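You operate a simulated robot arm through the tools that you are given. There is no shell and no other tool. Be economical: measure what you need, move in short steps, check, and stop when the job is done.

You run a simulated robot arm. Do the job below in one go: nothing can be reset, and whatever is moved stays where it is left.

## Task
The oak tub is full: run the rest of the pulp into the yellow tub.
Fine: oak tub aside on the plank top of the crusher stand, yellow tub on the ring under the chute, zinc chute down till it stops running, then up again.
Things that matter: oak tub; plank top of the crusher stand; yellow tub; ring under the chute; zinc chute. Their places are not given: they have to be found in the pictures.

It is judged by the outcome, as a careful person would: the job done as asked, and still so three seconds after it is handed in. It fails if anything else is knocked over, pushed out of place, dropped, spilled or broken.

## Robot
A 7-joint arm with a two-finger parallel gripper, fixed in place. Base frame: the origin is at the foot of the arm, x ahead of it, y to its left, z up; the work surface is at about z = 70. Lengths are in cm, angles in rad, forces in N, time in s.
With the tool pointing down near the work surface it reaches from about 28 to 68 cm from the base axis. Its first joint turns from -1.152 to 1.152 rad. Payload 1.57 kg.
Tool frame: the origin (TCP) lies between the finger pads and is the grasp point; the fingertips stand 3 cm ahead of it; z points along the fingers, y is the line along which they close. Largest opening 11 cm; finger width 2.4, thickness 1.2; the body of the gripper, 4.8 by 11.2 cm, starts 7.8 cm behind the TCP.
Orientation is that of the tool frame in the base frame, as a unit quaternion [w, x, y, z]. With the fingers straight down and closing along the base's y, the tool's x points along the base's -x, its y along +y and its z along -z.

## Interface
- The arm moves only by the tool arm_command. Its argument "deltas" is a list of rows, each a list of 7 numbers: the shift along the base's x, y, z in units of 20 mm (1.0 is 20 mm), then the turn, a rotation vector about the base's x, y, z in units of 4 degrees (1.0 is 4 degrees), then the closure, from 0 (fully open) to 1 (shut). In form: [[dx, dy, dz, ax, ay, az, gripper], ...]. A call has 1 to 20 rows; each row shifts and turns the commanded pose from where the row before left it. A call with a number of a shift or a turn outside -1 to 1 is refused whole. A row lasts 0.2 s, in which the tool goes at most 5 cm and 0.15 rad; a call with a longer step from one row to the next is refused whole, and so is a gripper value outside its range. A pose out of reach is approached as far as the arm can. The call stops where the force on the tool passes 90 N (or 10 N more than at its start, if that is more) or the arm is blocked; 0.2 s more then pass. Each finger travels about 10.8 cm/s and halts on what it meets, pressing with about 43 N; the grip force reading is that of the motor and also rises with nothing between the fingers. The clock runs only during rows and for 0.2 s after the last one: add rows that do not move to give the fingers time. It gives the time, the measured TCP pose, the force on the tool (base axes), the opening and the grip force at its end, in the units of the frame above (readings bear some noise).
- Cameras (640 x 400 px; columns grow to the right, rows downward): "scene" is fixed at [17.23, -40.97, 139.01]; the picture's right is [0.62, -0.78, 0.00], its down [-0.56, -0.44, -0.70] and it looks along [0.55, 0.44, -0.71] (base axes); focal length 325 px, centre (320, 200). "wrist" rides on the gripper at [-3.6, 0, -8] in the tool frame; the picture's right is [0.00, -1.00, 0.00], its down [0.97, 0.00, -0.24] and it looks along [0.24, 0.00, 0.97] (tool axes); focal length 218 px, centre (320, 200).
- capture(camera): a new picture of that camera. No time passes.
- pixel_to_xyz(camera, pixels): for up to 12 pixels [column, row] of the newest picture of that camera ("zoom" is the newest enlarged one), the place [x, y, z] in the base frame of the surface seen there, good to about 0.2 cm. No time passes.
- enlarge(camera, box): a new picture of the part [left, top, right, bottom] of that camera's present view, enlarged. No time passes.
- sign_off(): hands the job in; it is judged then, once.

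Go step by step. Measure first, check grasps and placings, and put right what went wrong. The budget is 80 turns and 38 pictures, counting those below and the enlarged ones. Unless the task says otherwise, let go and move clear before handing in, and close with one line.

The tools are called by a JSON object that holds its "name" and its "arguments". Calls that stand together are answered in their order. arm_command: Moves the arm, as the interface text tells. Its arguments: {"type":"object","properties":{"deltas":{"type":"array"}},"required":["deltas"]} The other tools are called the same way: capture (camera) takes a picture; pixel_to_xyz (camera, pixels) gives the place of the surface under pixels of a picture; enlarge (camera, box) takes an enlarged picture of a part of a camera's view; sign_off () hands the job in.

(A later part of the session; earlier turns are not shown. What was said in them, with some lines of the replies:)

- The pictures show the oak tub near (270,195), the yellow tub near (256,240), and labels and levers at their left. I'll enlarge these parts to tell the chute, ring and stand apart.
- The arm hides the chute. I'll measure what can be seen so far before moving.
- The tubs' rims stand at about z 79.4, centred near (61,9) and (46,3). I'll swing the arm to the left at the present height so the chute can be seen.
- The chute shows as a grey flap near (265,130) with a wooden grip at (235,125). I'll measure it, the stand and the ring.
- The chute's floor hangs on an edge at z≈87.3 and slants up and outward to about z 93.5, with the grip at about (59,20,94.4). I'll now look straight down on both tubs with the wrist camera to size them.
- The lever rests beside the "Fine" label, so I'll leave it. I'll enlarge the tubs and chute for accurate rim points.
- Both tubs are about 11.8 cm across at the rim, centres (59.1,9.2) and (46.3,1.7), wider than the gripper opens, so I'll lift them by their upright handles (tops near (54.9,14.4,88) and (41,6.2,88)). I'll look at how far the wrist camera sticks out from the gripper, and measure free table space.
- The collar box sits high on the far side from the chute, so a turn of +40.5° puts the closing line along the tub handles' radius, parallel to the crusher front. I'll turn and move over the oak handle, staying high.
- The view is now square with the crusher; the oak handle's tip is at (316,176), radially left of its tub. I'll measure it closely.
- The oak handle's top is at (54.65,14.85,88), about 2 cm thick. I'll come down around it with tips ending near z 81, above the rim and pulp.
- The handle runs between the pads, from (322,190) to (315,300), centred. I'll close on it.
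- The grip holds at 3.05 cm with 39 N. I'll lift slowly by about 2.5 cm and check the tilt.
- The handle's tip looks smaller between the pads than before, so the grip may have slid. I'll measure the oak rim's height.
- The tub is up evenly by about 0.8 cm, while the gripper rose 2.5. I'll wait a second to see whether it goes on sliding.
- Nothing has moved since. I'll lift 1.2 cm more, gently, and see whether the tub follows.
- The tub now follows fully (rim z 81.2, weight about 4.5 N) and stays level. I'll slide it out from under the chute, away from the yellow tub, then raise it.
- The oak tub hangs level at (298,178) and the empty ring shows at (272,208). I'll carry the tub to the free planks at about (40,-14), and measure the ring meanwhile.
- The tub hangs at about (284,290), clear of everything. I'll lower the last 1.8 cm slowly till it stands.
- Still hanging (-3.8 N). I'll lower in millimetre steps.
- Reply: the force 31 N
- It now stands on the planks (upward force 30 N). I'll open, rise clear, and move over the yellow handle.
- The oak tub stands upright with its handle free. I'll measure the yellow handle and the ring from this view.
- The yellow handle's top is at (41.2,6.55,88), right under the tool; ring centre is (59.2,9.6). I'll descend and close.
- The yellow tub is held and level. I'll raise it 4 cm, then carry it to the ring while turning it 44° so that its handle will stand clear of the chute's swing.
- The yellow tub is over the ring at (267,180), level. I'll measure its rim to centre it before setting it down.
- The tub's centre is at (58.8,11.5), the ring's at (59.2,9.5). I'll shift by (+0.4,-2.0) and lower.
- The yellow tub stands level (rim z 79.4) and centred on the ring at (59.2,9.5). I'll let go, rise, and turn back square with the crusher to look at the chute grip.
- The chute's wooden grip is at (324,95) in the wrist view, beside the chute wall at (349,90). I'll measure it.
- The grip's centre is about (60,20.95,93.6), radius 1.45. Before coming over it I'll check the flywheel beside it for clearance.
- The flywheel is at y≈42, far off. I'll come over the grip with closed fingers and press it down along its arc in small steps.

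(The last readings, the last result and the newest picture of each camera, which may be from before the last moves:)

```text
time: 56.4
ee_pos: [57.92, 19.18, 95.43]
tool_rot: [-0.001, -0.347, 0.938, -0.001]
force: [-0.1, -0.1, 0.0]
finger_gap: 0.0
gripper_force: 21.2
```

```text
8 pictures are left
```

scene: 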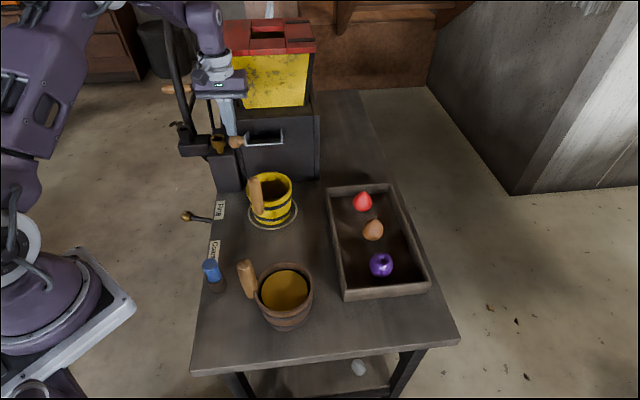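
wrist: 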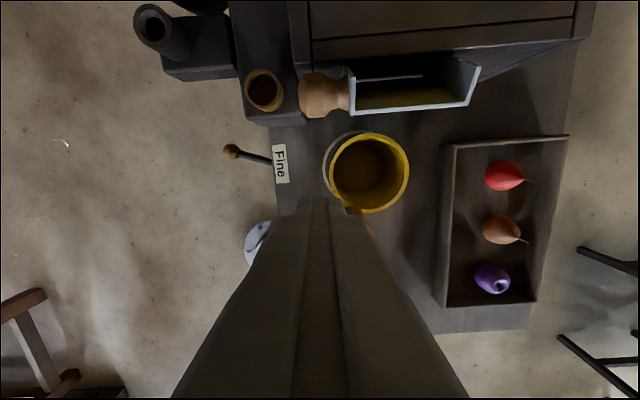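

The chute has swung down: the grip is now at (236,142) and the trough faces nearly level, with no force on the tool. I'll look closer and measure.

{"name": "enlarge", "arguments": {"camera": "scene", "box": [200, 100, 320, 240]}}

{"name": "pixel_to_xyz", "arguments": {"camera": "scene", "pixels": [[236, 142], [231, 142], [245, 146], [283, 145], [265, 138], [262, 146], [282, 130], [237, 148], [268, 182], [268, 187]]}}

```text
2.86 times, centred on (260, 170) of scene
```

zoom: 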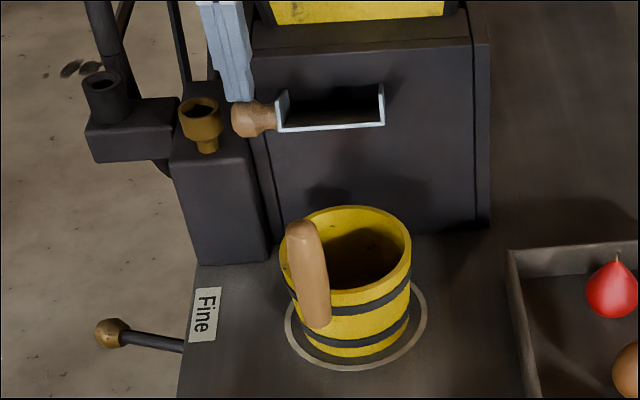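

```text
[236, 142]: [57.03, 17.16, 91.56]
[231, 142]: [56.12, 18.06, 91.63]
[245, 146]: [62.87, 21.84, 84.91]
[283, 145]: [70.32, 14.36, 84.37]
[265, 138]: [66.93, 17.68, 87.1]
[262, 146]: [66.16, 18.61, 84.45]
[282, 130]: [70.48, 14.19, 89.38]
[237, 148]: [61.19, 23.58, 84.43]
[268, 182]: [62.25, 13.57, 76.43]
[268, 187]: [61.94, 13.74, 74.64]
```

The grip's face is at z 91.6 and still following the tool. I'll press on down the arc.

{"name": "arm_command", "arguments": {"deltas": [[-0.18, -0.16, -0.33, 0, 0, 0, 1], [-0.19, -0.16, -0.33, 0, 0, 0, 1], [-0.07, -0.06, -0.3, 0, 0, 0, 1], [-0.05, -0.04, -0.3, 0, 0, 0, 1], [-0.03, -0.03, -0.3, 0, 0, 0, 1], [0, 0, -0.3, 0, 0, 0, 1], [0, 0, -0.3, 0, 0, 0, 1], [0, 0, -0.3, 0, 0, 0, 1], [0, 0, 0, 0, 0, 0, 1]]}}

{"name": "enlarge", "arguments": {"camera": "scene", "box": [200, 100, 320, 240]}}

```text
time: 58.4
ee_pos: [56.97, 18.27, 90.66]
tool_rot: [0.0, -0.346, 0.938, 0.0]
force: [0.7, -0.5, 0.0]
finger_gap: 0.0
gripper_force: 21.8
```

```text
2.86 times, centred on (260, 170) of scene
```

zoom: 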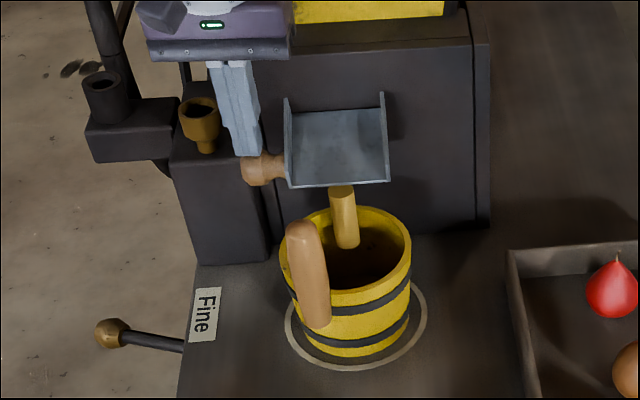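

Pulp is running from the chute into the yellow tub at (343,215). I'll hold here and let it run.

{"name": "arm_command", "arguments": {"deltas": [[0, 0, 0, 0, 0, 0, 1], [0, 0, 0, 0, 0, 0, 1], [0, 0, 0, 0, 0, 0, 1], [0, 0, 0, 0, 0, 0, 1], [0, 0, 0, 0, 0, 0, 1], [0, 0, 0, 0, 0, 0, 1], [0, 0, 0, 0, 0, 0, 1], [0, 0, 0, 0, 0, 0, 1], [0, 0, 0, 0, 0, 0, 1], [0, 0, 0, 0, 0, 0, 1], [0, 0, 0, 0, 0, 0, 1], [0, 0, 0, 0, 0, 0, 1], [0, 0, 0, 0, 0, 0, 1], [0, 0, 0, 0, 0, 0, 1], [0, 0, 0, 0, 0, 0, 1], [0, 0, 0, 0, 0, 0, 1], [0, 0, 0, 0, 0, 0, 1], [0, 0, 0, 0, 0, 0, 1], [0, 0, 0, 0, 0, 0, 1], [0, 0, 0, 0, 0, 0, 1]]}}

{"name": "arm_command", "arguments": {"deltas": [[0, 0, 0, 0, 0, 0, 1], [0, 0, 0, 0, 0, 0, 1], [0, 0, 0, 0, 0, 0, 1], [0, 0, 0, 0, 0, 0, 1], [0, 0, 0, 0, 0, 0, 1], [0, 0, 0, 0, 0, 0, 1], [0, 0, 0, 0, 0, 0, 1], [0, 0, 0, 0, 0, 0, 1], [0, 0, 0, 0, 0, 0, 1], [0, 0, 0, 0, 0, 0, 1], [0, 0, 0, 0, 0, 0, 1], [0, 0, 0, 0, 0, 0, 1], [0, 0, 0, 0, 0, 0, 1], [0, 0, 0, 0, 0, 0, 1], [0, 0, 0, 0, 0, 0, 1], [0, 0, 0, 0, 0, 0, 1], [0, 0, 0, 0, 0, 0, 1], [0, 0, 0, 0, 0, 0, 1], [0, 0, 0, 0, 0, 0, 1], [0, 0, 0, 0, 0, 0, 1]]}}

{"name": "capture", "arguments": {"camera": "scene"}}

{"name": "pixel_to_xyz", "arguments": {"camera": "scene", "pixels": [[232, 160], [238, 160], [235, 164], [262, 165], [287, 163], [260, 150], [270, 186], [275, 190], [288, 135], [254, 140]]}}

```text
time: 62.6
ee_pos: [56.87, 18.35, 90.65]
tool_rot: [0.0, -0.347, 0.938, 0.0]
force: [-0.3, -0.2, 0.4]
finger_gap: 0.01
gripper_force: 21.0
```

```text
time: 66.8
ee_pos: [56.82, 18.3, 90.68]
tool_rot: [0.0, -0.346, 0.938, 0.0]
force: [0.3, 0.5, -0.6]
finger_gap: 0.0
gripper_force: 21.3
```

```text
5 pictures are left
```

scene: 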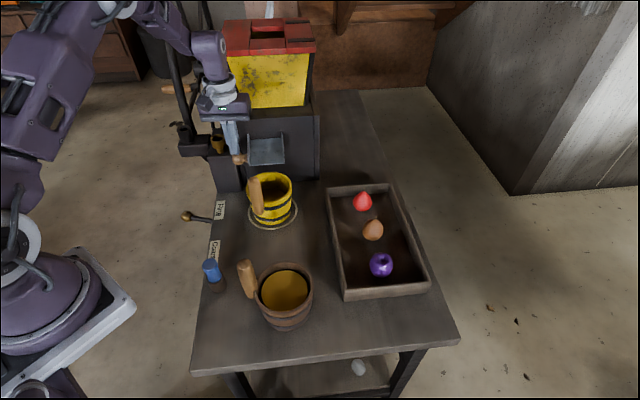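

```text
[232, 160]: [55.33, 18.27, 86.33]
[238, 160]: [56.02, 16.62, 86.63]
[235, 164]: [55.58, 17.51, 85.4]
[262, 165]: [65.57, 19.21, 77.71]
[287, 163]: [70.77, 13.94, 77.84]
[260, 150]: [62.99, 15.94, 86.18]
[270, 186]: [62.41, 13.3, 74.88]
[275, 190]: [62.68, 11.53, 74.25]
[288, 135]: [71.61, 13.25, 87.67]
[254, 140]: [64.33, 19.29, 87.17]
```

The stream at (268,175) has stopped. To be sure nothing is held back, I'll press the chute a little lower toward its stop, wait, and look once closely.

{"name": "arm_command", "arguments": {"deltas": [[0, 0, -0.2, 0, 0, 0, 1], [0.05, 0.04, -0.2, 0, 0, 0, 1], [0.05, 0.04, -0.2, 0, 0, 0, 1], [0.07, 0.06, -0.2, 0, 0, 0, 1], [0, 0, 0, 0, 0, 0, 1], [0, 0, 0, 0, 0, 0, 1], [0, 0, 0, 0, 0, 0, 1], [0, 0, 0, 0, 0, 0, 1], [0, 0, 0, 0, 0, 0, 1], [0, 0, 0, 0, 0, 0, 1]]}}

{"name": "enlarge", "arguments": {"camera": "scene", "box": [215, 120, 305, 230]}}

```text
time: 67.7
ee_pos: [56.98, 18.36, 89.94]
tool_rot: [-0.002, -0.346, 0.938, -0.001]
force: [-21.2, -7.2, 39.8]
finger_gap: 0.0
gripper_force: 21.2
stopped in row 4: the force on the tool passed its limit (the readings are from after the stop); the commanded pose is now the measured one
```

```text
3.64 times, centred on (260, 175) of scene
```

zoom: 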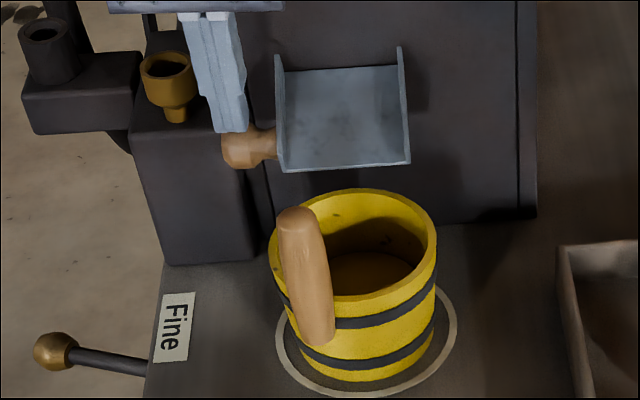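

The chute is against its stop, nothing runs, and the pulp lies in the yellow tub. I'll measure the grip, then lift off and turn the fingers so they close across it.

{"name": "pixel_to_xyz", "arguments": {"camera": "zoom", "pixels": [[240, 140], [240, 150], [240, 163], [226, 150], [262, 145], [285, 165], [405, 160], [345, 166], [345, 68]]}}

{"name": "arm_command", "arguments": {"deltas": [[0, 0, 0.5, 0, 0, 0, 1], [0, 0, 1, 0, 0, 0, 1], [0, 0, 1, 0, 0, 0, 1], [0, 0, 1, 0, 0, -1, 1], [0, 0, 0, 0, 0, -1, 1], [0, 0, 0, 0, 0, -1, 1], [0, 0, 0, 0, 0, -1, 1], [0, 0, 0, 0, 0, -1, 1], [0, 0, 0, 0, 0, -1, 1], [0, 0, 0, 0, 0, -1, 1], [0, 0, 0, 0, 0, -1, 1], [0, 0, 0, 0, 0, -1, 1], [0, 0, 0, 0, 0, -1, 1], [0, 0, 0, 0, 0, -1, 1], [0, 0, 0, 0, 0, -1, 1], [0, 0, 0, 0, 0, -1, 1], [0, 0, 0, 0, 0, -1, 1]]}}

{"name": "arm_command", "arguments": {"deltas": [[0, 0, 0, 0, 0, -1, 0.8], [0, 0, 0, 0, 0, -1, 0.6], [0, 0, 0, 0, 0, -1, 0.5], [0, 0, 0, 0, 0, -1, 0.5], [0, 0, 0, 0, 0, -1, 0.5], [0, 0, 0, 0, 0, -1, 0.5], [0, 0, 0, 0, 0, -1, 0.5], [0, 0, 0, 0, 0, -1, 0.5], [0, 0, 0, 0, 0, -0.5, 0.5], [0, 0, 0, 0, 0, 0, 0.5]]}}

{"name": "capture", "arguments": {"camera": "wrist"}}

```text
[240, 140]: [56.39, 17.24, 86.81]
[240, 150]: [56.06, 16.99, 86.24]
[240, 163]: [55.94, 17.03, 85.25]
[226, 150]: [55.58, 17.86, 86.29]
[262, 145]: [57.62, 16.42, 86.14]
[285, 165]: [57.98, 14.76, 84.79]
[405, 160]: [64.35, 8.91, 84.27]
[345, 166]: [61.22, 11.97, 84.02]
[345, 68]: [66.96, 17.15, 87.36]
```

```text
time: 71.3
ee_pos: [57.09, 18.26, 96.74]
tool_rot: [-0.002, 0.136, 0.991, -0.001]
force: [-0.3, -0.1, -1.1]
finger_gap: 0.0
gripper_force: 21.4
```

```text
time: 73.5
ee_pos: [56.98, 18.31, 96.8]
tool_rot: [-0.002, 0.419, 0.908, 0.0]
force: [-0.2, 0.3, -0.1]
finger_gap: 5.5
gripper_force: 0.0
```

```text
3 pictures are left
```

wrist: 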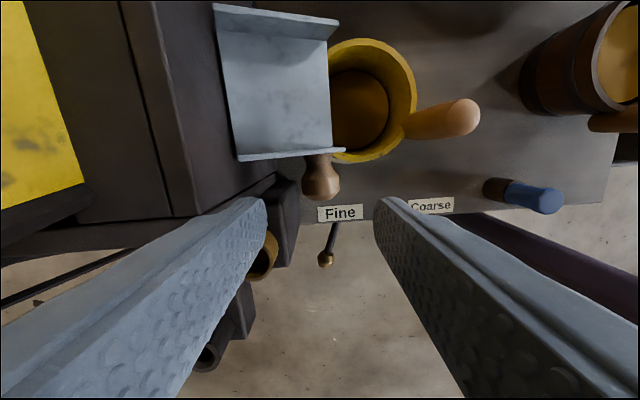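

The open fingers straddle the grip's line; the grip's knob is at (321,180). I'll measure it for the grasp.

{"name": "pixel_to_xyz", "arguments": {"camera": "wrist", "pixels": [[321, 180], [304, 185], [338, 185], [321, 197], [321, 160], [310, 156], [331, 156], [233, 155], [340, 150], [321, 172]]}}

```text
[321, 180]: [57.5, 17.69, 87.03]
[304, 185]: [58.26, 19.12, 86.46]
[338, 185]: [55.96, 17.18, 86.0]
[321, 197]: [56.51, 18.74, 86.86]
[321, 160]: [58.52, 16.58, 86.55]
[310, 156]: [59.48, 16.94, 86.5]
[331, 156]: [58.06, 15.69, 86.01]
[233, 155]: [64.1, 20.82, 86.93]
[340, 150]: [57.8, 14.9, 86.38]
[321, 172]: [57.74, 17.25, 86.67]
```

The knob's centre is about (57.1,18.1,85.6), right between the fingers. I'll go down, grip it, and check.

{"name": "arm_command", "arguments": {"deltas": [[0.05, -0.05, -1, 0, 0, 0, 0.5], [0, 0, -1, 0, 0, 0, 0.5], [0, 0, -1, 0, 0, 0, 0.5], [0, 0, -1, 0, 0, 0, 0.5], [0, 0, -0.7, 0, 0, 0, 0.5], [0, 0, -0.3, 0, 0, 0, 0.5], [0, 0, 0, 0, 0, 0, 0.5], [0, 0, 0, 0, 0, 0, 0.7], [0, 0, 0, 0, 0, 0, 0.8], [0, 0, 0, 0, 0, 0, 0.9], [0, 0, 0, 0, 0, 0, 1], [0, 0, 0, 0, 0, 0, 1]]}}

```text
time: 76.1
ee_pos: [57.14, 18.23, 86.76]
tool_rot: [-0.002, 0.418, 0.908, -0.001]
force: [-1.0, -1.5, 0.4]
finger_gap: 3.38
gripper_force: 41.7
```

The grip is held (3.38 cm, 42 N). I'll swing it up along its arc to about 39° above level.

{"name": "arm_command", "arguments": {"deltas": [[-0.03, -0.03, 0.39, 0, 0, 0, 1], [-0.03, -0.03, 0.39, 0, 0, 0, 1], [0.03, 0.03, 0.39, 0, 0, 0, 1], [0.04, 0.03, 0.39, 0, 0, 0, 1], [0.09, 0.08, 0.38, 0, 0, 0, 1], [0.11, 0.09, 0.37, 0, 0, 0, 1], [0.15, 0.13, 0.34, 0, 0, 0, 1], [0.17, 0.15, 0.32, 0, 0, 0, 1], [0, 0, 0, 0, 0, 0, 1]]}}

```text
time: 78.1
ee_pos: [57.6, 18.73, 92.67]
tool_rot: [-0.009, 0.42, 0.908, -0.008]
force: [-49.2, -36.6, 18.9]
finger_gap: 3.38
gripper_force: 41.5
```

The tool lags with about 60 N outward because the knob binds in the pads as it turns. I'll let go here, back off outward, and close the fingers to push the grip the rest of the way from outside.

{"name": "arm_command", "arguments": {"deltas": [[-0.2, -0.17, 0, 0, 0, 0, 1], [0, 0, 0, 0, 0, 0, 0.8], [0, 0, 0, 0, 0, 0, 0.6], [0, 0, 0, 0, 0, 0, 0.5], [0, 0, 0, 0, 0, 0, 0.5], [0, 0, 0.8, 0, 0, 0, 0.5], [0, 0, 0.9, 0, 0, 0, 0.5], [0, 0, 0.9, 0, 0, 0, 0.5], [-0.7, -0.6, 0, 0, 0, 0, 0.6], [-0.7, -0.6, 0, 0, 0, 0, 0.8], [-0.1, -0.1, 0, 0, 0, 0, 1], [0, 0, 0, 0, 0, 0, 1], [0, 0, 0, 0, 0, 0, 1]]}}

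{"name": "enlarge", "arguments": {"camera": "scene", "box": [200, 90, 320, 230]}}

```text
time: 80.9
ee_pos: [54.92, 16.31, 97.95]
tool_rot: [-0.002, 0.419, 0.908, 0.0]
force: [0.6, -0.1, -0.4]
finger_gap: 0.0
gripper_force: 21.3
```

```text
2.86 times, centred on (260, 160) of scene
```

zoom: 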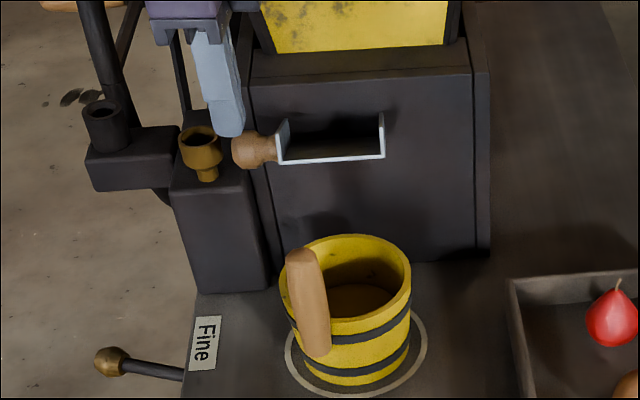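

The chute stays where I left it, about 30° above level. I'll measure the knob once more from this picture.

{"name": "pixel_to_xyz", "arguments": {"camera": "zoom", "pixels": [[245, 150], [235, 150], [245, 163], [255, 137], [280, 160], [383, 155], [330, 160]]}}

```text
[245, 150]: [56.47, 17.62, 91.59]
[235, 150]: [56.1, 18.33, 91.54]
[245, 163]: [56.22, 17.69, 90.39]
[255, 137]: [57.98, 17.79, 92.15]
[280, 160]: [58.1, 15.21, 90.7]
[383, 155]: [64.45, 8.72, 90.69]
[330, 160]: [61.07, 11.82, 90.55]
```

The knob's centre is at about z 90.6, some 0.7 cm inside of the fingers. I'll come down beside it and push it inward and up.

{"name": "arm_command", "arguments": {"deltas": [[0, 0, -0.9, 0, 0, 0, 1], [0, 0, -0.9, 0, 0, 0, 1], [0, 0, -0.85, 0, 0, 0, 1], [0, 0, 0, 0, 0, 0, 1], [0.15, 0.13, 0.05, 0, 0, 0, 1], [0.15, 0.13, 0.1, 0, 0, 0, 1], [0.15, 0.13, 0.15, 0, 0, 0, 1], [0.15, 0.13, 0.15, 0, 0, 0, 1], [0.15, 0.13, 0.15, 0, 0, 0, 1], [0.15, 0.13, 0.15, 0, 0, 0, 1], [0.15, 0.13, 0.12, 0, 0, 0, 1], [0.15, 0.13, 0.12, 0, 0, 0, 1], [0.15, 0.13, 0.1, 0, 0, 0, 1], [0.15, 0.13, 0.1, 0, 0, 0, 1], [0, 0, 0, 0, 0, 0, 1]]}}

```text
time: 83.4
ee_pos: [56.48, 17.51, 94.6]
tool_rot: [-0.011, 0.419, 0.908, -0.013]
force: [-21.1, -13.5, 17.0]
finger_gap: 0.0
gripper_force: 22.0
stopped in row 12: the force on the tool passed its limit (the readings are from after the stop); the commanded pose is now the measured one
```

The push stopped on force with the grip at about 44°. The hinge seems damped, so I'll go on at half the pace.

{"name": "arm_command", "arguments": {"deltas": [[0, 0, 0, 0, 0, 0, 1], [0.05, 0.04, 0.06, 0, 0, 0, 1], [0.05, 0.04, 0.06, 0, 0, 0, 1], [0.05, 0.04, 0.06, 0, 0, 0, 1], [0.05, 0.04, 0.05, 0, 0, 0, 1], [0.05, 0.04, 0.05, 0, 0, 0, 1], [0.05, 0.04, 0.05, 0, 0, 0, 1], [0.05, 0.04, 0.04, 0, 0, 0, 1], [0.05, 0.04, 0.04, 0, 0, 0, 1], [0, 0, 0, 0, 0, 0, 1]]}}

```text
time: 85.6
ee_pos: [57.47, 18.51, 95.35]
tool_rot: [-0.009, 0.419, 0.908, -0.01]
force: [1.3, -0.2, 0.3]
finger_gap: 0.01
gripper_force: 21.3
```

The force has dropped to nothing. I'll keep on gently inward to see whether the grip has gone up or slipped.

{"name": "arm_command", "arguments": {"deltas": [[0.05, 0.04, 0.02, 0, 0, 0, 1], [0.05, 0.04, 0.02, 0, 0, 0, 1], [0.05, 0.04, 0.02, 0, 0, 0, 1], [0.05, 0.04, 0.02, 0, 0, 0, 1], [0.05, 0.04, 0.02, 0, 0, 0, 1], [0.05, 0.04, 0.02, 0, 0, 0, 1], [0, 0, 0, 0, 0, 0, 1]]}}

{"name": "enlarge", "arguments": {"camera": "scene", "box": [200, 90, 320, 230]}}

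{"name": "pixel_to_xyz", "arguments": {"camera": "zoom", "pixels": [[245, 120], [235, 120], [280, 125], [330, 125], [385, 125], [330, 140], [330, 155], [250, 140]]}}

```text
time: 87.2
ee_pos: [58.09, 18.96, 95.74]
tool_rot: [-0.009, 0.42, 0.908, -0.01]
force: [-10.0, -5.2, 11.2]
finger_gap: 0.0
gripper_force: 20.7
```

```text
2.86 times, centred on (260, 160) of scene
```

zoom: 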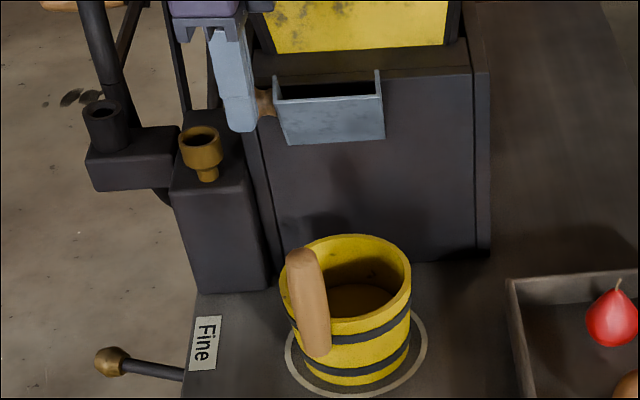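

```text
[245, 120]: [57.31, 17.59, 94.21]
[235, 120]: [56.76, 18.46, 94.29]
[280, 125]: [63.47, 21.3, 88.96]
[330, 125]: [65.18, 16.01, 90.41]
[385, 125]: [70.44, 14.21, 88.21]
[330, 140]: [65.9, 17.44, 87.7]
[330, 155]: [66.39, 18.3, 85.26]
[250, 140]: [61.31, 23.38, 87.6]
```

The chute is nearly up: its plate stands at about 58–62° against 62–66° at first. I'll push the last few millimetres to its stop.

{"name": "arm_command", "arguments": {"deltas": [[0.04, 0.035, 0.01, 0, 0, 0, 1], [0.04, 0.035, 0.01, 0, 0, 0, 1], [0.04, 0.035, 0.01, 0, 0, 0, 1], [0.04, 0.035, 0.01, 0, 0, 0, 1], [0, 0, 0, 0, 0, 0, 1], [0, 0, 0, 0, 0, 0, 1]]}}

```text
time: 88.6
ee_pos: [58.33, 19.06, 95.63]
tool_rot: [-0.009, 0.42, 0.907, -0.012]
force: [-8.4, -9.2, -3.5]
finger_gap: 0.0
gripper_force: 21.1
```

Still moving with little force (about 13 N). A few more small steps.

{"name": "arm_command", "arguments": {"deltas": [[0.04, 0.035, 0, 0, 0, 0, 1], [0.04, 0.035, 0, 0, 0, 0, 1], [0.04, 0.035, 0, 0, 0, 0, 1], [0.04, 0.035, 0, 0, 0, 0, 1], [0, 0, 0, 0, 0, 0, 1], [0, 0, 0, 0, 0, 0, 1]]}}

```text
time: 90.0
ee_pos: [58.56, 19.14, 95.67]
tool_rot: [-0.011, 0.419, 0.908, -0.015]
force: [-31.0, -31.1, 4.2]
finger_gap: 0.02
gripper_force: 20.7
```

The force has risen to 44 N with hardly any motion: the chute is at its upper stop. I'll back off outward, rise, and swing clear, then take the last picture.

{"name": "arm_command", "arguments": {"deltas": [[-0.2, -0.18, 0, 0, 0, 0, 1], [-0.4, -0.35, 0, 0, 0, 0, 1], [-0.7, -0.6, 0.1, 0, 0, 0, 1], [-0.5, -0.4, 0.5, 0, 0, 0, 1], [0, 0, 1, 0, 0, 0, 1], [0, 0, 1, 0, 0, 0, 1], [0, 0, 1, 0, 0, 0, 1], [0, 0, 1, 0, 0, 0, 1], [-1, 0.3, 1, 0, 0, 0, 0.8], [-1, 0.5, 0, 0, 0, 0, 0.6], [-1, 0.5, 0, 0, 0, 0, 0.5], [-1, 0.5, 0, 0, 0, 0, 0.5], [-1, 0.5, 0, 0, 0, 0, 0.5], [-1, 0.5, 0, 0, 0, 0, 0.5], [-1, 0.5, 0, 0, 0, 0, 0.5], [-0.8, 0.5, 0, 0, 0, 0, 0.5], [0, 0.5, 0, 0, 0, 0, 0.5], [0, 0, 0, 0, 0, 0, 0.5], [0, 0, 0, 0, 0, 0, 0.5], [0, 0, 0, 0, 0, 0, 0.5]]}}

{"name": "capture", "arguments": {"camera": "scene"}}

{"name": "pixel_to_xyz", "arguments": {"camera": "scene", "pixels": [[265, 130], [265, 126], [236, 125], [248, 122], [270, 172], [284, 265], [268, 187]]}}

```text
time: 94.2
ee_pos: [39.53, 24.88, 106.96]
tool_rot: [-0.009, 0.419, 0.908, -0.01]
force: [-0.4, 0.2, -0.2]
finger_gap: 5.49
gripper_force: 0.0
```

```text
0 pictures are left
```

scene: 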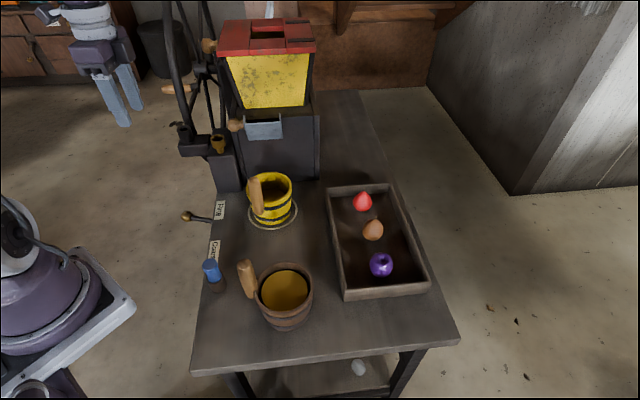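

```text
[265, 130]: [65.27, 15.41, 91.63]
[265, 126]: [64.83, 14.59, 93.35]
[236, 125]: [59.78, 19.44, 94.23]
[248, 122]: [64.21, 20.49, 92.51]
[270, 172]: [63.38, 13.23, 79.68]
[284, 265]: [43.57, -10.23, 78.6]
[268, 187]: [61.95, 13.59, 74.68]
```

The last picture shows the chute back up as at the start, with its grip at (236,125). The yellow tub with the pulp stands on the ring, the oak tub is full on the planks at (284,290), and everything else is in its place. I'll hand it in.

{"name": "sign_off", "arguments": {}}

```text
The job is handed in.
```

The rest of the pulp is in the yellow tub on the ring. The full oak tub stands aside on the plank top, the zinc chute is back up, and I've handed the job in.
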